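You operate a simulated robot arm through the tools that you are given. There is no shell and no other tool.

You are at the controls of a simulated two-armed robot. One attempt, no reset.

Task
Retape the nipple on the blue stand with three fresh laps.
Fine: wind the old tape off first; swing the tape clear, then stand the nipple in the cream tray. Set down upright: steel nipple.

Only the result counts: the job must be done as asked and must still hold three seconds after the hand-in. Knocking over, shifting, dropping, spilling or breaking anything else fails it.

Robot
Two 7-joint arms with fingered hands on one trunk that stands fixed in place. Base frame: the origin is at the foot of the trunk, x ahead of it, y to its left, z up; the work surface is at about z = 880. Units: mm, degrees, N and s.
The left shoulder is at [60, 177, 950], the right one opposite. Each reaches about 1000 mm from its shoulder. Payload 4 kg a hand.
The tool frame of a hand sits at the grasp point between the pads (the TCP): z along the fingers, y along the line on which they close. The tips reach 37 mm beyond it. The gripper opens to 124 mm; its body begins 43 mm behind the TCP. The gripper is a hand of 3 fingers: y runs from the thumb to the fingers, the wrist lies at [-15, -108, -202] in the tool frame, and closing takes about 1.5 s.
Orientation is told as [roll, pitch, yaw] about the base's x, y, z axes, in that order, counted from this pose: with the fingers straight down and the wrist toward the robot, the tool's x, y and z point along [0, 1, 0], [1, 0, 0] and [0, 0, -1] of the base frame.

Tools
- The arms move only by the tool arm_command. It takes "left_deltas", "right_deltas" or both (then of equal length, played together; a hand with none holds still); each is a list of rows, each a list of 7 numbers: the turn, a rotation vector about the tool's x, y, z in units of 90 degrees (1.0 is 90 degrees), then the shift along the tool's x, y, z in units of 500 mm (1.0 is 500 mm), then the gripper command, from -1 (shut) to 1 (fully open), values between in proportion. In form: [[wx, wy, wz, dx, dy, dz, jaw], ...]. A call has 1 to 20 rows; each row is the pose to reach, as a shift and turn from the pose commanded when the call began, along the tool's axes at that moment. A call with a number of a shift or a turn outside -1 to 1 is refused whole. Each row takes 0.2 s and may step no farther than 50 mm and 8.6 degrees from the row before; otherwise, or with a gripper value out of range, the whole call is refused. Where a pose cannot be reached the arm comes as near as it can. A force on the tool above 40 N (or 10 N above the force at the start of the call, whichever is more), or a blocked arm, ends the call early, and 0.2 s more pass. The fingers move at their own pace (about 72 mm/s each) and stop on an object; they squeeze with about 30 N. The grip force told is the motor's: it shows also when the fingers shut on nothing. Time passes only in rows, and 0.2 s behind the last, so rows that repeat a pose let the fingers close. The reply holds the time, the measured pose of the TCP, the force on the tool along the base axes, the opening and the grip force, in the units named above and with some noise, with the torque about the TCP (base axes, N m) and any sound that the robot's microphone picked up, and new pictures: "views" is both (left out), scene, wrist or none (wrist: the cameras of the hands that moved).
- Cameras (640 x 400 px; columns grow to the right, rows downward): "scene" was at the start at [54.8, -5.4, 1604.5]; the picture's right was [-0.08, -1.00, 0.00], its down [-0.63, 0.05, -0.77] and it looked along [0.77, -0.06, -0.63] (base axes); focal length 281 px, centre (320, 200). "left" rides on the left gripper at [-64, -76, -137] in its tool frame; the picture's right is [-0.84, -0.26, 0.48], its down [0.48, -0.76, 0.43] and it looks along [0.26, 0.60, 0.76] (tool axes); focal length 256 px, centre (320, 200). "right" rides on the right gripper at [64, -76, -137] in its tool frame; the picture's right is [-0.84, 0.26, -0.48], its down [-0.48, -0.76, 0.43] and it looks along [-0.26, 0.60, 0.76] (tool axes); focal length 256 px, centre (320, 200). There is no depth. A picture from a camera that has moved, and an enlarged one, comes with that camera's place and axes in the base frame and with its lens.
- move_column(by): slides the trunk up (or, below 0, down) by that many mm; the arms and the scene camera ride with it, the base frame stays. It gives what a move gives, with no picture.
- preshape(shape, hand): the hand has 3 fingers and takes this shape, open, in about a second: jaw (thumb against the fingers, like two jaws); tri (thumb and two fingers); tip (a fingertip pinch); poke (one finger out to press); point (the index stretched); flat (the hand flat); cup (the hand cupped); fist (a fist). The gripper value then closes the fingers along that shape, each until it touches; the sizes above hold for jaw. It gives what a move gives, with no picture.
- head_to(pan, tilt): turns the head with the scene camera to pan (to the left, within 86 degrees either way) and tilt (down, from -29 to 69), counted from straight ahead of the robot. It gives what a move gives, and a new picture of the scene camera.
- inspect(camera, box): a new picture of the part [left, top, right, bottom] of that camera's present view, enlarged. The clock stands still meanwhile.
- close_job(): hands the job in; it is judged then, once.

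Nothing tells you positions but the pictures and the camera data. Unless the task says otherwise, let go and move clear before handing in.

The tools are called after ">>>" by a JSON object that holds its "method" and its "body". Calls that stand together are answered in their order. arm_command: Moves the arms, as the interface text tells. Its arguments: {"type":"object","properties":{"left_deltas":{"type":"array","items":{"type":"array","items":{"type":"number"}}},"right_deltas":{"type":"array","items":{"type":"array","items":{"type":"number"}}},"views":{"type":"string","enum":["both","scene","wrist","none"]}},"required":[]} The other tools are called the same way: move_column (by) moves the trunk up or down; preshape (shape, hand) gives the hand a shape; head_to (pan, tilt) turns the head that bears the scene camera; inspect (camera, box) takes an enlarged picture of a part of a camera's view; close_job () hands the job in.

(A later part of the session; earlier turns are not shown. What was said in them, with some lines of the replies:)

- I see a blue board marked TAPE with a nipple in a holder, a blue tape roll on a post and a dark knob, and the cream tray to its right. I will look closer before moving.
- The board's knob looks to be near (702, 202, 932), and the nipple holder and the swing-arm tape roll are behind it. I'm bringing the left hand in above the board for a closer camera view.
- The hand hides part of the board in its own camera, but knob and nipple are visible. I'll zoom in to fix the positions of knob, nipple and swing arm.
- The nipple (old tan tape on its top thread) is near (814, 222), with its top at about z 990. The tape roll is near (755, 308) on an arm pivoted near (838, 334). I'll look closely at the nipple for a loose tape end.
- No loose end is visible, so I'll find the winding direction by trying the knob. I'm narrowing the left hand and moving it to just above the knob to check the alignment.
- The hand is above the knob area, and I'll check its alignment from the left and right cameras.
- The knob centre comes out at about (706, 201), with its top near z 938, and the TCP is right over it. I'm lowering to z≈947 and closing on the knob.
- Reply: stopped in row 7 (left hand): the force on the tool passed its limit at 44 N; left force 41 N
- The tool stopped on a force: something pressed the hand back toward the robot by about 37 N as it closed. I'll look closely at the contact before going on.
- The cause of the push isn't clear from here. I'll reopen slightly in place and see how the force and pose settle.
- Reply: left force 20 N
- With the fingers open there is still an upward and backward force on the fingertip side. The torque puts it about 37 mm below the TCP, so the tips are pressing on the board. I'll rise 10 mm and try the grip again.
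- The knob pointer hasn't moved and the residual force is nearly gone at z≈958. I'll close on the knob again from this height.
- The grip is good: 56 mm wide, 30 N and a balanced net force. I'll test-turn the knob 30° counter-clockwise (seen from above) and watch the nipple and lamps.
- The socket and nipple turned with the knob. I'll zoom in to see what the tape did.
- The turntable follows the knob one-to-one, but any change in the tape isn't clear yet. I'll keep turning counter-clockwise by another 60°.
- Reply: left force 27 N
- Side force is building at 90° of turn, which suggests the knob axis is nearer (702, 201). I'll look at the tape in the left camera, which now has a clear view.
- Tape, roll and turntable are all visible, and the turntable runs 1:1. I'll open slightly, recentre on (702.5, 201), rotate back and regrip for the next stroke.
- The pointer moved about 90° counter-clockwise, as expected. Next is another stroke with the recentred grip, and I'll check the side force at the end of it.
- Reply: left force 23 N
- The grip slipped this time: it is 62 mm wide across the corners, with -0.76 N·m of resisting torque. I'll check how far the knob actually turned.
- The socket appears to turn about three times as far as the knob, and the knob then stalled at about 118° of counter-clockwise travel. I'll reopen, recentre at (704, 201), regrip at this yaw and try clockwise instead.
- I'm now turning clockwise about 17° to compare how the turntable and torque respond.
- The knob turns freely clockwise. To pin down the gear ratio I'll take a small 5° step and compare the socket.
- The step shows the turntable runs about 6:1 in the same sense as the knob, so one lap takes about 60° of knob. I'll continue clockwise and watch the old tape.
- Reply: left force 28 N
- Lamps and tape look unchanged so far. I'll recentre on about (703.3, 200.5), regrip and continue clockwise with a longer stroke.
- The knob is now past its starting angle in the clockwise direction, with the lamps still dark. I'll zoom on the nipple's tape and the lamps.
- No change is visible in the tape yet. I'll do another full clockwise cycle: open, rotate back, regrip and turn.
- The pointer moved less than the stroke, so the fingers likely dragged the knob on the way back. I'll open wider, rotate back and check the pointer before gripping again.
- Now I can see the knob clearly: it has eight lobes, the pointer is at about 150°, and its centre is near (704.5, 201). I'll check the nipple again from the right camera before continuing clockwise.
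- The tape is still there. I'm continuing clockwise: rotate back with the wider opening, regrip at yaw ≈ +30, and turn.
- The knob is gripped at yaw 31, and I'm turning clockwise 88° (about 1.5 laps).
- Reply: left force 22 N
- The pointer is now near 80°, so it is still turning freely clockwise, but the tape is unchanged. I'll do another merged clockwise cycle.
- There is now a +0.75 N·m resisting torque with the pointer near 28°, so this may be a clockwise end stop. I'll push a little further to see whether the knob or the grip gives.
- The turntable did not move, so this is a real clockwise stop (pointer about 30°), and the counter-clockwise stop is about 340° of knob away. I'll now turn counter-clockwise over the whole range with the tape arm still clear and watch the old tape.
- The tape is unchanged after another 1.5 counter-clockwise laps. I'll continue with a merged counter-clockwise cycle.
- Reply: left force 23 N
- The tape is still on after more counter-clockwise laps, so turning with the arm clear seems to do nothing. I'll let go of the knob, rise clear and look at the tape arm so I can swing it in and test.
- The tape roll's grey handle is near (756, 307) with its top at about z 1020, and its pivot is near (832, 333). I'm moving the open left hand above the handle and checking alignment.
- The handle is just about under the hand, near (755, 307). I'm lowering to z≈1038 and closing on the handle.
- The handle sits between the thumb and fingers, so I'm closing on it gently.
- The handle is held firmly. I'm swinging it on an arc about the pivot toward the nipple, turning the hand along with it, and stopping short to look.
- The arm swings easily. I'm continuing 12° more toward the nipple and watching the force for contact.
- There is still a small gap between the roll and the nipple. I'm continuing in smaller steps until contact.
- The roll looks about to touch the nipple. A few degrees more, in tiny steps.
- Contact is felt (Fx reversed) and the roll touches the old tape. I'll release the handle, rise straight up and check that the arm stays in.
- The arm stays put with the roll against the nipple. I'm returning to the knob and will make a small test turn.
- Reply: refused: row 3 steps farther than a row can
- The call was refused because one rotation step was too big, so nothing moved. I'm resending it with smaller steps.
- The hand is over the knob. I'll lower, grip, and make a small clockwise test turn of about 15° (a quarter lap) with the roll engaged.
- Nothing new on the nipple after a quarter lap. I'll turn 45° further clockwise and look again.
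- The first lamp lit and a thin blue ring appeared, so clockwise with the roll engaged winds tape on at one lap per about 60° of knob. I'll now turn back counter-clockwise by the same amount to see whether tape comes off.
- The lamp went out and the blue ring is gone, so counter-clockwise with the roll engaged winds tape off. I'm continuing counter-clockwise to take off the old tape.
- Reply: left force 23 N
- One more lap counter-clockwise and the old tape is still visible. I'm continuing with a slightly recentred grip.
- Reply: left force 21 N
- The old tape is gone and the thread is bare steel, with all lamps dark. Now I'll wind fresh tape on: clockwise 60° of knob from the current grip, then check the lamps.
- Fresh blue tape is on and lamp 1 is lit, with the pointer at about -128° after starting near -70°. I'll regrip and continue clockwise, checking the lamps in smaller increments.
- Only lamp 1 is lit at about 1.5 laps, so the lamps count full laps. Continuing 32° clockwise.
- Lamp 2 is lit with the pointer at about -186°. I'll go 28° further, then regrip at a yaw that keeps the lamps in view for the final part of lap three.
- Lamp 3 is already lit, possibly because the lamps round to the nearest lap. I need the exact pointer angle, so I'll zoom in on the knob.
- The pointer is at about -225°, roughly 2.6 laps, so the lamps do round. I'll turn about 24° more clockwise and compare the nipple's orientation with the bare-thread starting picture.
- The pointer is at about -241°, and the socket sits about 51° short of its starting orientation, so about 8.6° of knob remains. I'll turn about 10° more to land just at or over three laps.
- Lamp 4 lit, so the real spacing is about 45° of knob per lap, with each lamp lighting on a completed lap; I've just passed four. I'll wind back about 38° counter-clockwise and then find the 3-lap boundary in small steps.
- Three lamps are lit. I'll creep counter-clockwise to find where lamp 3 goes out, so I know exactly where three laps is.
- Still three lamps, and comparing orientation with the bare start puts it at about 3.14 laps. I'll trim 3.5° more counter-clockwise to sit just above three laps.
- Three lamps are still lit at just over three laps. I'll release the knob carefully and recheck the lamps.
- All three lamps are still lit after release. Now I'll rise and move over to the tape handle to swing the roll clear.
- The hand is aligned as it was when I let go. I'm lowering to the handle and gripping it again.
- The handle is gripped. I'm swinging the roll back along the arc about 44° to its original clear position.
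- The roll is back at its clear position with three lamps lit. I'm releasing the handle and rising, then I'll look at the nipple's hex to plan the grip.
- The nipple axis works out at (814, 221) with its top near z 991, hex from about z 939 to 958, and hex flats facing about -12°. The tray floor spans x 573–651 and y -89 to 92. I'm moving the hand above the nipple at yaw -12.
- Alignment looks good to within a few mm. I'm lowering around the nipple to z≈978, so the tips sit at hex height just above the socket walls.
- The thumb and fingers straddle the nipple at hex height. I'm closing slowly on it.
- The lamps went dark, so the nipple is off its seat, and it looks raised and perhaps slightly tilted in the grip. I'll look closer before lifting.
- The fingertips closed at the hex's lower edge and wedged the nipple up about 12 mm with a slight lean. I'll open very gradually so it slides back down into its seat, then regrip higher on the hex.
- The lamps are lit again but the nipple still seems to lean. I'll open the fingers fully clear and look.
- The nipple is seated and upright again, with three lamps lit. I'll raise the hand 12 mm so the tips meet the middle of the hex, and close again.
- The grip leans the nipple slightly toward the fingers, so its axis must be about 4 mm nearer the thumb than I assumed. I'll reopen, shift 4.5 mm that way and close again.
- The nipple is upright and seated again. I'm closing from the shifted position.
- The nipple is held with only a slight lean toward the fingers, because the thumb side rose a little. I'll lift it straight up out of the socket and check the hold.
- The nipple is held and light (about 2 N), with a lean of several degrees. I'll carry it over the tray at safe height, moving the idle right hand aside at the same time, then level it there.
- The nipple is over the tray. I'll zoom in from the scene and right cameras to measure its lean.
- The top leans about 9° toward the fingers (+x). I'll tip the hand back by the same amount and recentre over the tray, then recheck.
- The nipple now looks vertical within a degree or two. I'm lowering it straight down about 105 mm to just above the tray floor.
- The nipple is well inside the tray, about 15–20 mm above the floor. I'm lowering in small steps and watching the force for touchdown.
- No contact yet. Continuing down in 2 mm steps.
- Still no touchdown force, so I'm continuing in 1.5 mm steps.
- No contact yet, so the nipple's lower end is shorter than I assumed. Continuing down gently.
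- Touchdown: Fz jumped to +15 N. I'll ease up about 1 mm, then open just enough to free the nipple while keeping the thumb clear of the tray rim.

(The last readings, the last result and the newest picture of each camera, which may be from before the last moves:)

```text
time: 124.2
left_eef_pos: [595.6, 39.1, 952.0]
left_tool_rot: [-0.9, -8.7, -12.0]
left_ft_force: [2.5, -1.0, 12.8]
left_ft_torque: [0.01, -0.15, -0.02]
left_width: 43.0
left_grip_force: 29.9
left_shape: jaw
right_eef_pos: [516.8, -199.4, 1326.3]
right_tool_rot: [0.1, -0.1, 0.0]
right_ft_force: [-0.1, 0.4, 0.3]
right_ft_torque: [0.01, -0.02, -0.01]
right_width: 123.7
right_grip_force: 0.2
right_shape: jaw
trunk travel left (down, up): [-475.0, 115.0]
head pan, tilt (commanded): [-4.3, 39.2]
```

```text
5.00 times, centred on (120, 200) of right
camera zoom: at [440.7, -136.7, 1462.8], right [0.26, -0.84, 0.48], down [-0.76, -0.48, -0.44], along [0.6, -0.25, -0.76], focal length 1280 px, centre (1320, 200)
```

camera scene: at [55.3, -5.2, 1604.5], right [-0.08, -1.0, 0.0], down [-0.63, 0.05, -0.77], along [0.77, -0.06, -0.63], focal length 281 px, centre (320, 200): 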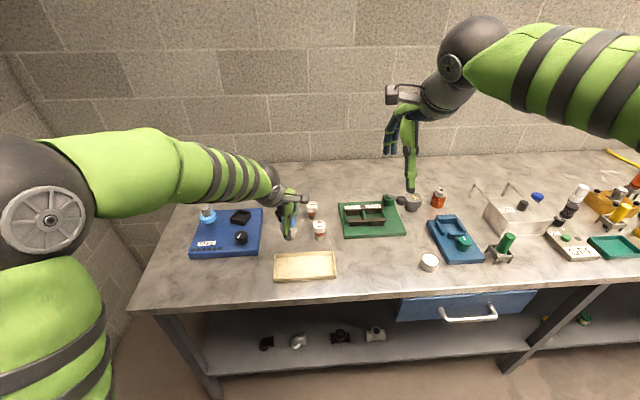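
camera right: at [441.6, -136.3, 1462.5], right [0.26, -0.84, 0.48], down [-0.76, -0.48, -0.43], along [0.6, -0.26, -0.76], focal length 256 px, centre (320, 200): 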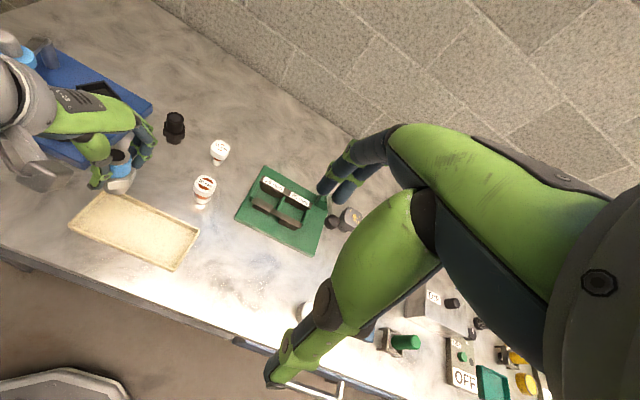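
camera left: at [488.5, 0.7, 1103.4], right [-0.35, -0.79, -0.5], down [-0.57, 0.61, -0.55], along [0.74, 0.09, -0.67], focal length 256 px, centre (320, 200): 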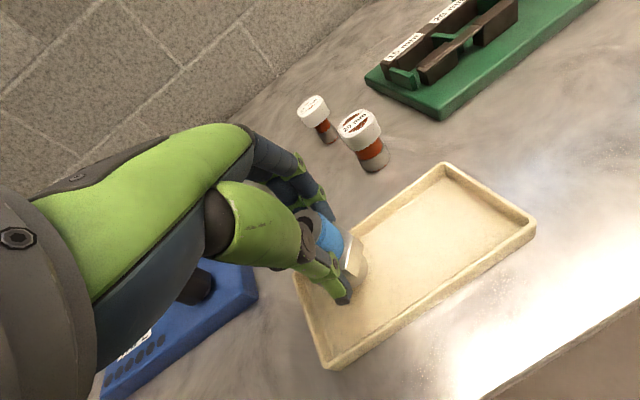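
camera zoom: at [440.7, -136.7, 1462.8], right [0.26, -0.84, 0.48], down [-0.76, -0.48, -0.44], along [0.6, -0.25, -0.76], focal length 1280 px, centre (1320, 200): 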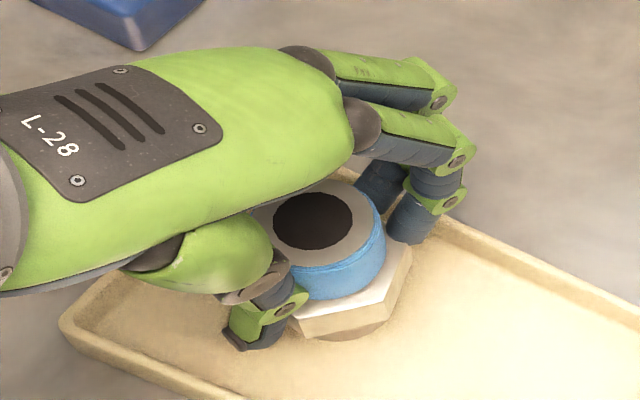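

The contact torque puts the support right under the nipple's axis, so it is standing flat. I'm opening gradually.

>>> {"method": "arm_command", "body": {"left_deltas": [[0, 0, 0, 0, 0, 0, -0.31], [0, 0, 0, 0, 0, 0, -0.28], [0, 0, 0, 0, 0, 0, -0.25], [0, 0, 0, 0, 0, 0, -0.22], [0, 0, 0, 0, 0, 0, -0.19], [0, 0, 0, 0, 0, 0, -0.15], [0, 0, 0, 0, 0, 0, -0.1], [0, 0, 0, 0, 0, 0, -0.05], [0, 0, 0, 0, 0, 0, -0.05]], "views": "none"}}

>>> {"method": "inspect", "body": {"camera": "left", "box": [280, 200, 400, 320]}}

>>> {"method": "inspect", "body": {"camera": "right", "box": [80, 160, 160, 240]}}

```text
time: 126.2
left_eef_pos: [595.0, 39.9, 951.3]
left_tool_rot: [-0.9, -8.7, -12.0]
left_ft_force: [0.2, 0.3, -0.2]
left_ft_torque: [-0.03, -0.01, 0.04]
left_width: 58.4
left_grip_force: 0.0
left_shape: jaw
right_eef_pos: [517.0, -199.0, 1325.2]
right_tool_rot: [0.1, 0.1, 0.1]
right_ft_force: [-0.1, -0.7, 0.1]
right_ft_torque: [-0.01, -0.02, 0.0]
right_width: 123.5
right_grip_force: 0.0
right_shape: jaw
trunk travel left (down, up): [-475.0, 115.0]
head pan, tilt (commanded): [-4.3, 39.2]
```

```text
3.33 times, centred on (340, 260) of left
camera zoom: at [488.5, -0.6, 1076.1], right [-0.35, -0.79, -0.5], down [-0.57, 0.61, -0.55], along [0.74, 0.09, -0.67], focal length 853 px, centre (253, 0)
```

zoom: 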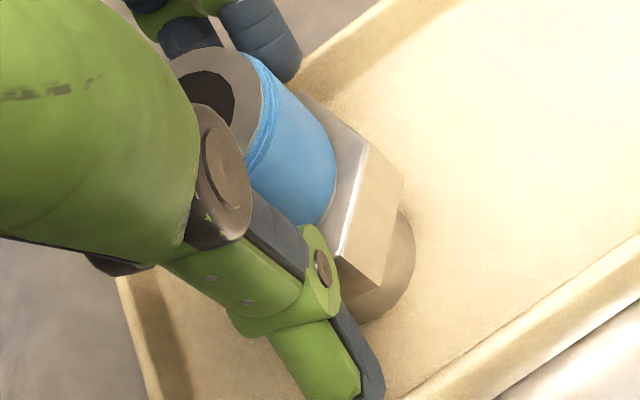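

```text
5.00 times, centred on (120, 200) of right
camera zoom: at [441.2, -136.6, 1462.6], right [0.26, -0.84, 0.48], down [-0.76, -0.48, -0.43], along [0.6, -0.25, -0.76], focal length 1280 px, centre (1320, 200)
```

zoom: 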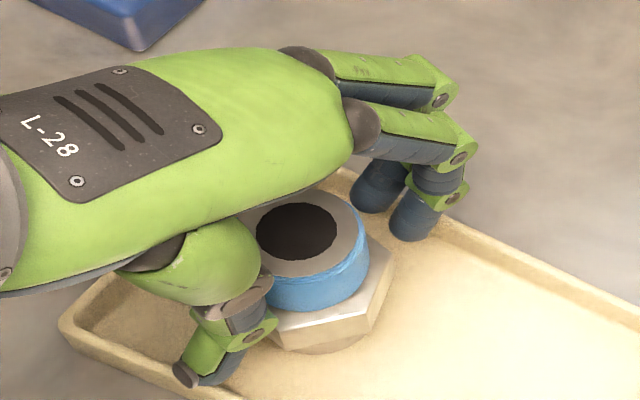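

The nipple stands free with zero force on the hand. I'm raising the hand straight up, opening wider only as it clears.

>>> {"method": "arm_command", "body": {"left_deltas": [[0, 0, 0, -0.0002, 0.0015, -0.0099, 0.0], [0, 0, 0, -0.0004, 0.0039, -0.0257, 0.0], [0, 0, 0, -0.0008, 0.0076, -0.0494, 0.0], [0, 0, 0, -0.0014, 0.0136, -0.089, 0.1], [0, 0, 0, -0.0022, 0.0212, -0.1384, 0.2], [0, 0, 0, -0.0034, 0.0333, -0.2174, 0.35], [0, 0, 0, -0.0047, 0.0454, -0.2965, 0.35]], "views": "both"}}

>>> {"method": "inspect", "body": {"camera": "scene", "box": [260, 215, 340, 290]}}

>>> {"method": "inspect", "body": {"camera": "right", "box": [60, 160, 200, 270]}}

```text
time: 127.8
left_eef_pos: [593.3, 39.7, 1103.8]
left_tool_rot: [-0.9, -8.7, -12.0]
left_ft_force: [0.7, 0.6, 0.0]
left_ft_torque: [0.02, -0.02, 0.02]
left_width: 83.3
left_grip_force: 0.1
left_shape: jaw
right_eef_pos: [517.5, -200.3, 1325.6]
right_tool_rot: [0.0, 0.0, 0.0]
right_ft_force: [0.4, 0.1, 0.6]
right_ft_torque: [0.02, 0.01, -0.02]
right_width: 123.5
right_grip_force: 0.1
right_shape: jaw
trunk travel left (down, up): [-475.0, 115.0]
head pan, tilt (commanded): [-4.3, 39.2]
camera scene: at [54.4, -5.5, 1604.5], right [-0.08, -1.0, 0.0], down [-0.63, 0.05, -0.77], along [0.77, -0.06, -0.63], focal length 281 px, centre (320, 200)
camera left: at [486.0, -1.0, 1227.6], right [-0.35, -0.79, -0.5], down [-0.57, 0.61, -0.55], along [0.74, 0.09, -0.67], focal length 256 px, centre (320, 200)
```

scene: 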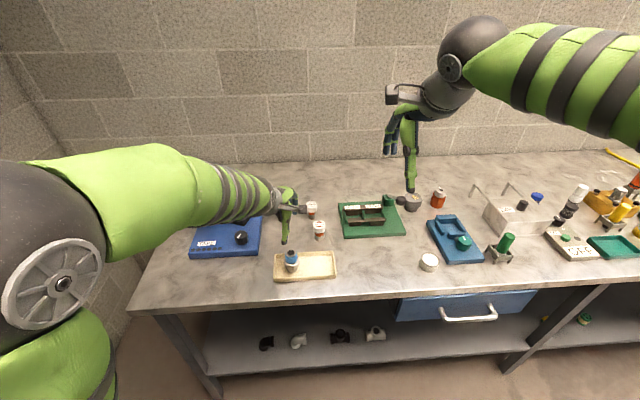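
left: 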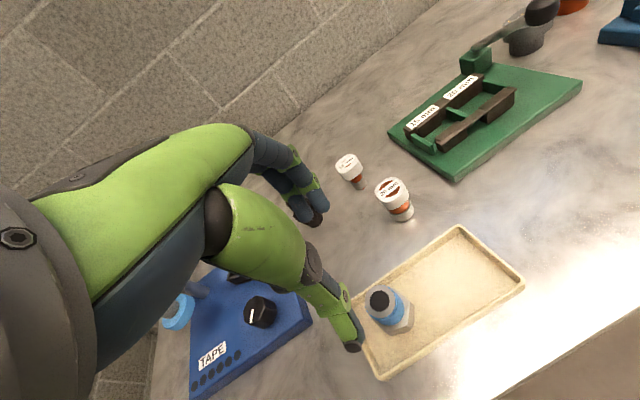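

```text
5.33 times, centred on (300, 252) of scene
camera zoom: at [54.4, -5.5, 1604.5], right [-0.08, -1.0, 0.0], down [-0.63, 0.05, -0.77], along [0.77, -0.06, -0.63], focal length 1497 px, centre (427, -80)
```

zoom: 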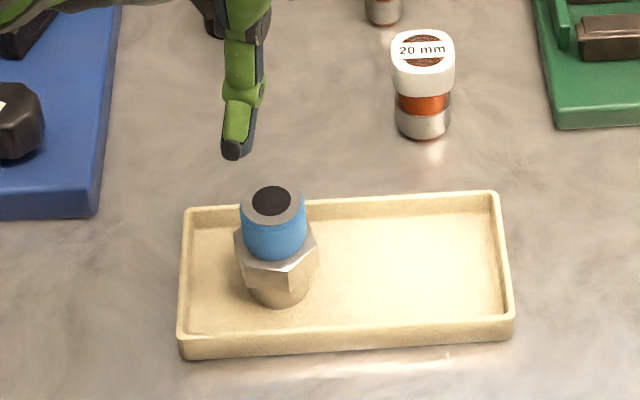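

```text
3.64 times, centred on (130, 215) of right
camera zoom: at [440.8, -136.5, 1462.7], right [0.26, -0.84, 0.48], down [-0.76, -0.48, -0.43], along [0.6, -0.25, -0.76], focal length 931 px, centre (1011, 146)
```

zoom: 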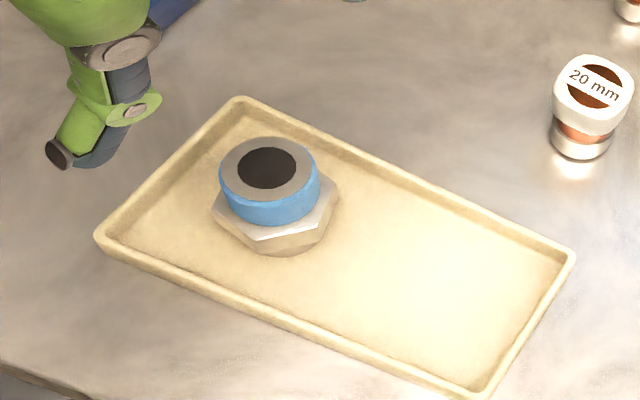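

The nipple is standing upright in the cream tray with fresh blue tape on it. I'll move the left hand clear and do a final check of the whole bench.

>>> {"method": "arm_command", "body": {"left_deltas": [[0.033, 0.003, 0, 0.02, -0.02, -0.08, 0.35], [0.067, 0.007, 0, 0.06, -0.04, -0.16, 0.35], [0.1, 0.01, 0, 0.12, -0.06, -0.24, 0.35], [0.1, 0.01, 0, 0.2, -0.08, -0.28, 0.35], [0.1, 0.01, 0, 0.29, -0.1, -0.3, 0.35], [0.1, 0.01, 0, 0.38, -0.12, -0.32, 0.35], [0.1, 0.01, 0, 0.46, -0.14, -0.34, 0.35], [0.1, 0.01, 0, 0.46, -0.14, -0.34, 0.35]], "views": "both"}}

>>> {"method": "inspect", "body": {"camera": "scene", "box": [180, 180, 340, 290]}}

>>> {"method": "inspect", "body": {"camera": "scene", "box": [260, 215, 340, 290]}}

```text
refused: row 3 steps farther than a row can; nothing moved
```

```text
3.64 times, centred on (260, 235) of scene
camera zoom: at [54.4, -5.5, 1604.5], right [-0.08, -1.0, 0.0], down [-0.63, 0.05, -0.77], along [0.77, -0.06, -0.63], focal length 1020 px, centre (538, 73)
```

zoom: 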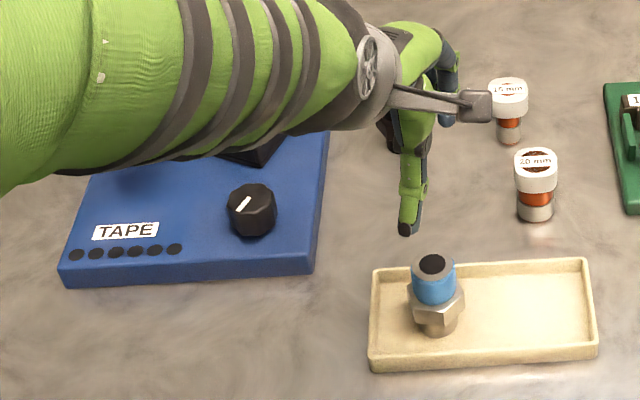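

```text
5.33 times, centred on (300, 252) of scene
camera zoom: at [54.4, -5.5, 1604.5], right [-0.08, -1.0, 0.0], down [-0.63, 0.05, -0.77], along [0.77, -0.06, -0.63], focal length 1497 px, centre (427, -80)
```

zoom: 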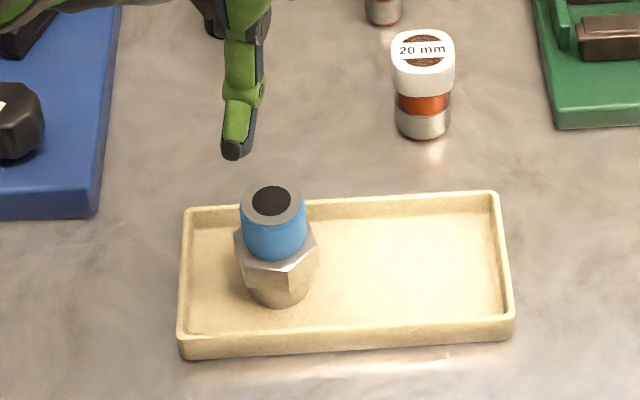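

The retreat was refused because one step was too long. I'm sending it again with smaller steps.

>>> {"method": "arm_command", "body": {"left_deltas": [[0, 0, 0, 0.0, 0.0, -0.08, 0.35], [0, 0, 0, 0.01, -0.01, -0.16, 0.35], [0, 0, 0, 0.04, -0.02, -0.24, 0.35], [0, 0, 0, 0.1, -0.03, -0.29, 0.35], [0, 0, 0, 0.17, -0.04, -0.32, 0.35], [0, 0, 0, 0.25, -0.05, -0.34, 0.35], [0, 0, 0, 0.33, -0.06, -0.36, 0.35], [0, 0, 0, 0.41, -0.07, -0.38, 0.35], [0, 0, 0, 0.48, -0.08, -0.4, 0.35], [0, 0, 0, 0.48, -0.08, -0.4, 0.35]], "views": "both"}}

>>> {"method": "inspect", "body": {"camera": "scene", "box": [180, 180, 340, 290]}}

>>> {"method": "inspect", "body": {"camera": "scene", "box": [260, 215, 340, 290]}}

>>> {"method": "inspect", "body": {"camera": "right", "box": [0, 20, 220, 220]}}

```text
time: 130.0
left_eef_pos: [577.8, 292.9, 1289.8]
left_tool_rot: [-0.9, -8.6, -11.8]
left_ft_force: [0.3, 0.1, -0.5]
left_ft_torque: [0.03, -0.01, 0.0]
left_width: 83.5
left_grip_force: 0.0
left_shape: jaw
right_eef_pos: [517.3, -201.0, 1326.3]
right_tool_rot: [-0.1, 0.0, 0.0]
right_ft_force: [0.5, 0.8, -0.1]
right_ft_torque: [0.0, -0.02, -0.02]
right_width: 123.7
right_grip_force: 0.0
right_shape: jaw
trunk travel left (down, up): [-475.0, 115.0]
head pan, tilt (commanded): [-4.3, 39.2]
camera scene: at [55.0, -5.3, 1604.5], right [-0.08, -1.0, 0.0], down [-0.63, 0.05, -0.77], along [0.77, -0.06, -0.63], focal length 281 px, centre (320, 200)
camera left: at [469.6, 253.5, 1414.3], right [-0.35, -0.79, -0.5], down [-0.57, 0.61, -0.55], along [0.74, 0.09, -0.67], focal length 256 px, centre (320, 200)
```

scene: 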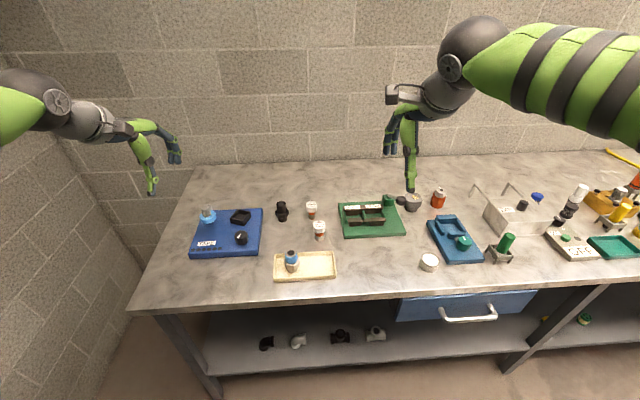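
left: 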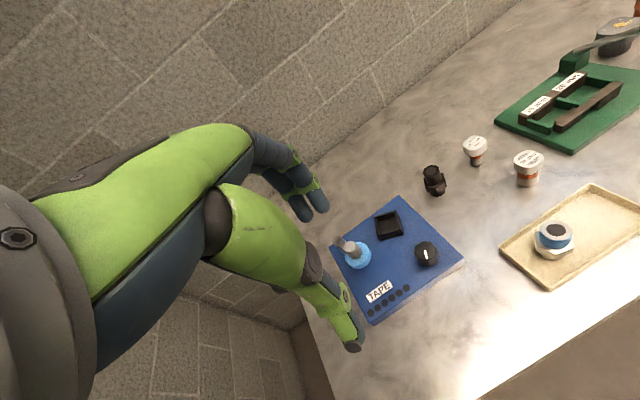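

```text
3.64 times, centred on (260, 235) of scene
camera zoom: at [55.0, -5.3, 1604.5], right [-0.08, -1.0, 0.0], down [-0.63, 0.05, -0.77], along [0.77, -0.06, -0.63], focal length 1020 px, centre (538, 73)
```

zoom: 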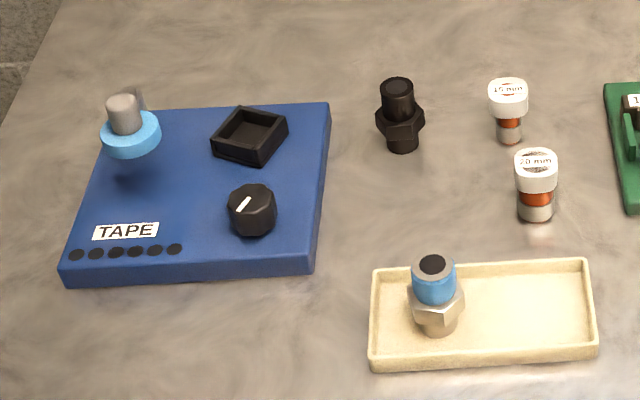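

```text
5.33 times, centred on (300, 252) of scene
camera zoom: at [55.0, -5.3, 1604.5], right [-0.08, -1.0, 0.0], down [-0.63, 0.05, -0.77], along [0.77, -0.06, -0.63], focal length 1497 px, centre (427, -80)
```

zoom: 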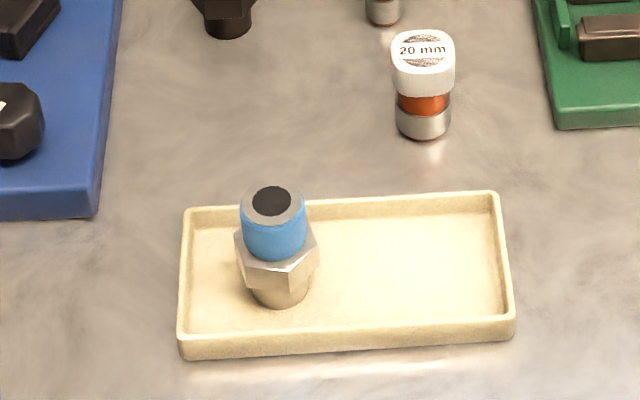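

```text
2.00 times, centred on (110, 120) of right
camera zoom: at [441.3, -136.4, 1462.6], right [0.26, -0.84, 0.48], down [-0.76, -0.48, -0.43], along [0.6, -0.26, -0.76], focal length 512 px, centre (740, 360)
```

zoom: 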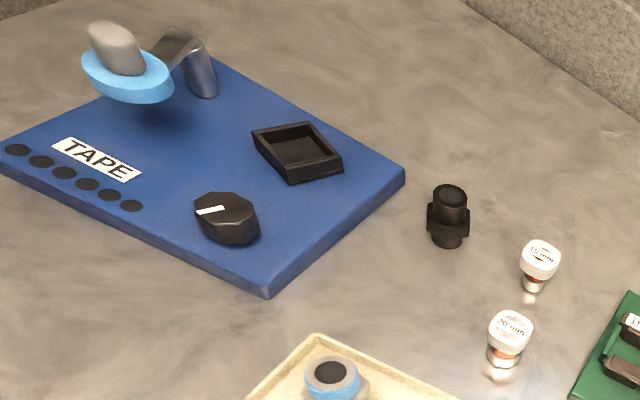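

The nipple stands upright in the cream tray with its fresh tape. The roll is swung clear, the board and its neighbours look unmoved, and both hands are away, so I'm handing the job in.

>>> {"method": "close_job", "body": {}}

```text
The job is handed in.
```

The nipple has been retaped and is standing upright in the cream tray. The job is handed in, but I haven't had the verdict back.

- **Old tape:** wound off completely. The thread was bare steel before any fresh tape went on.
- **Fresh tape:** three laps, with exactly three lamps lit on the stand before I lifted the nipple out. I briefly overshot to a fourth lap and wound it back; I estimate it sits just over three laps.
- **Tape roll:** swung back to its clear position.
- **Nipple:** my first two grips tilted it slightly, so each time I let it settle back in its seat and gripped it again. It was then lifted out cleanly.
- **Rest of the bench:** nothing else looked moved, and both hands were clear at hand-in.
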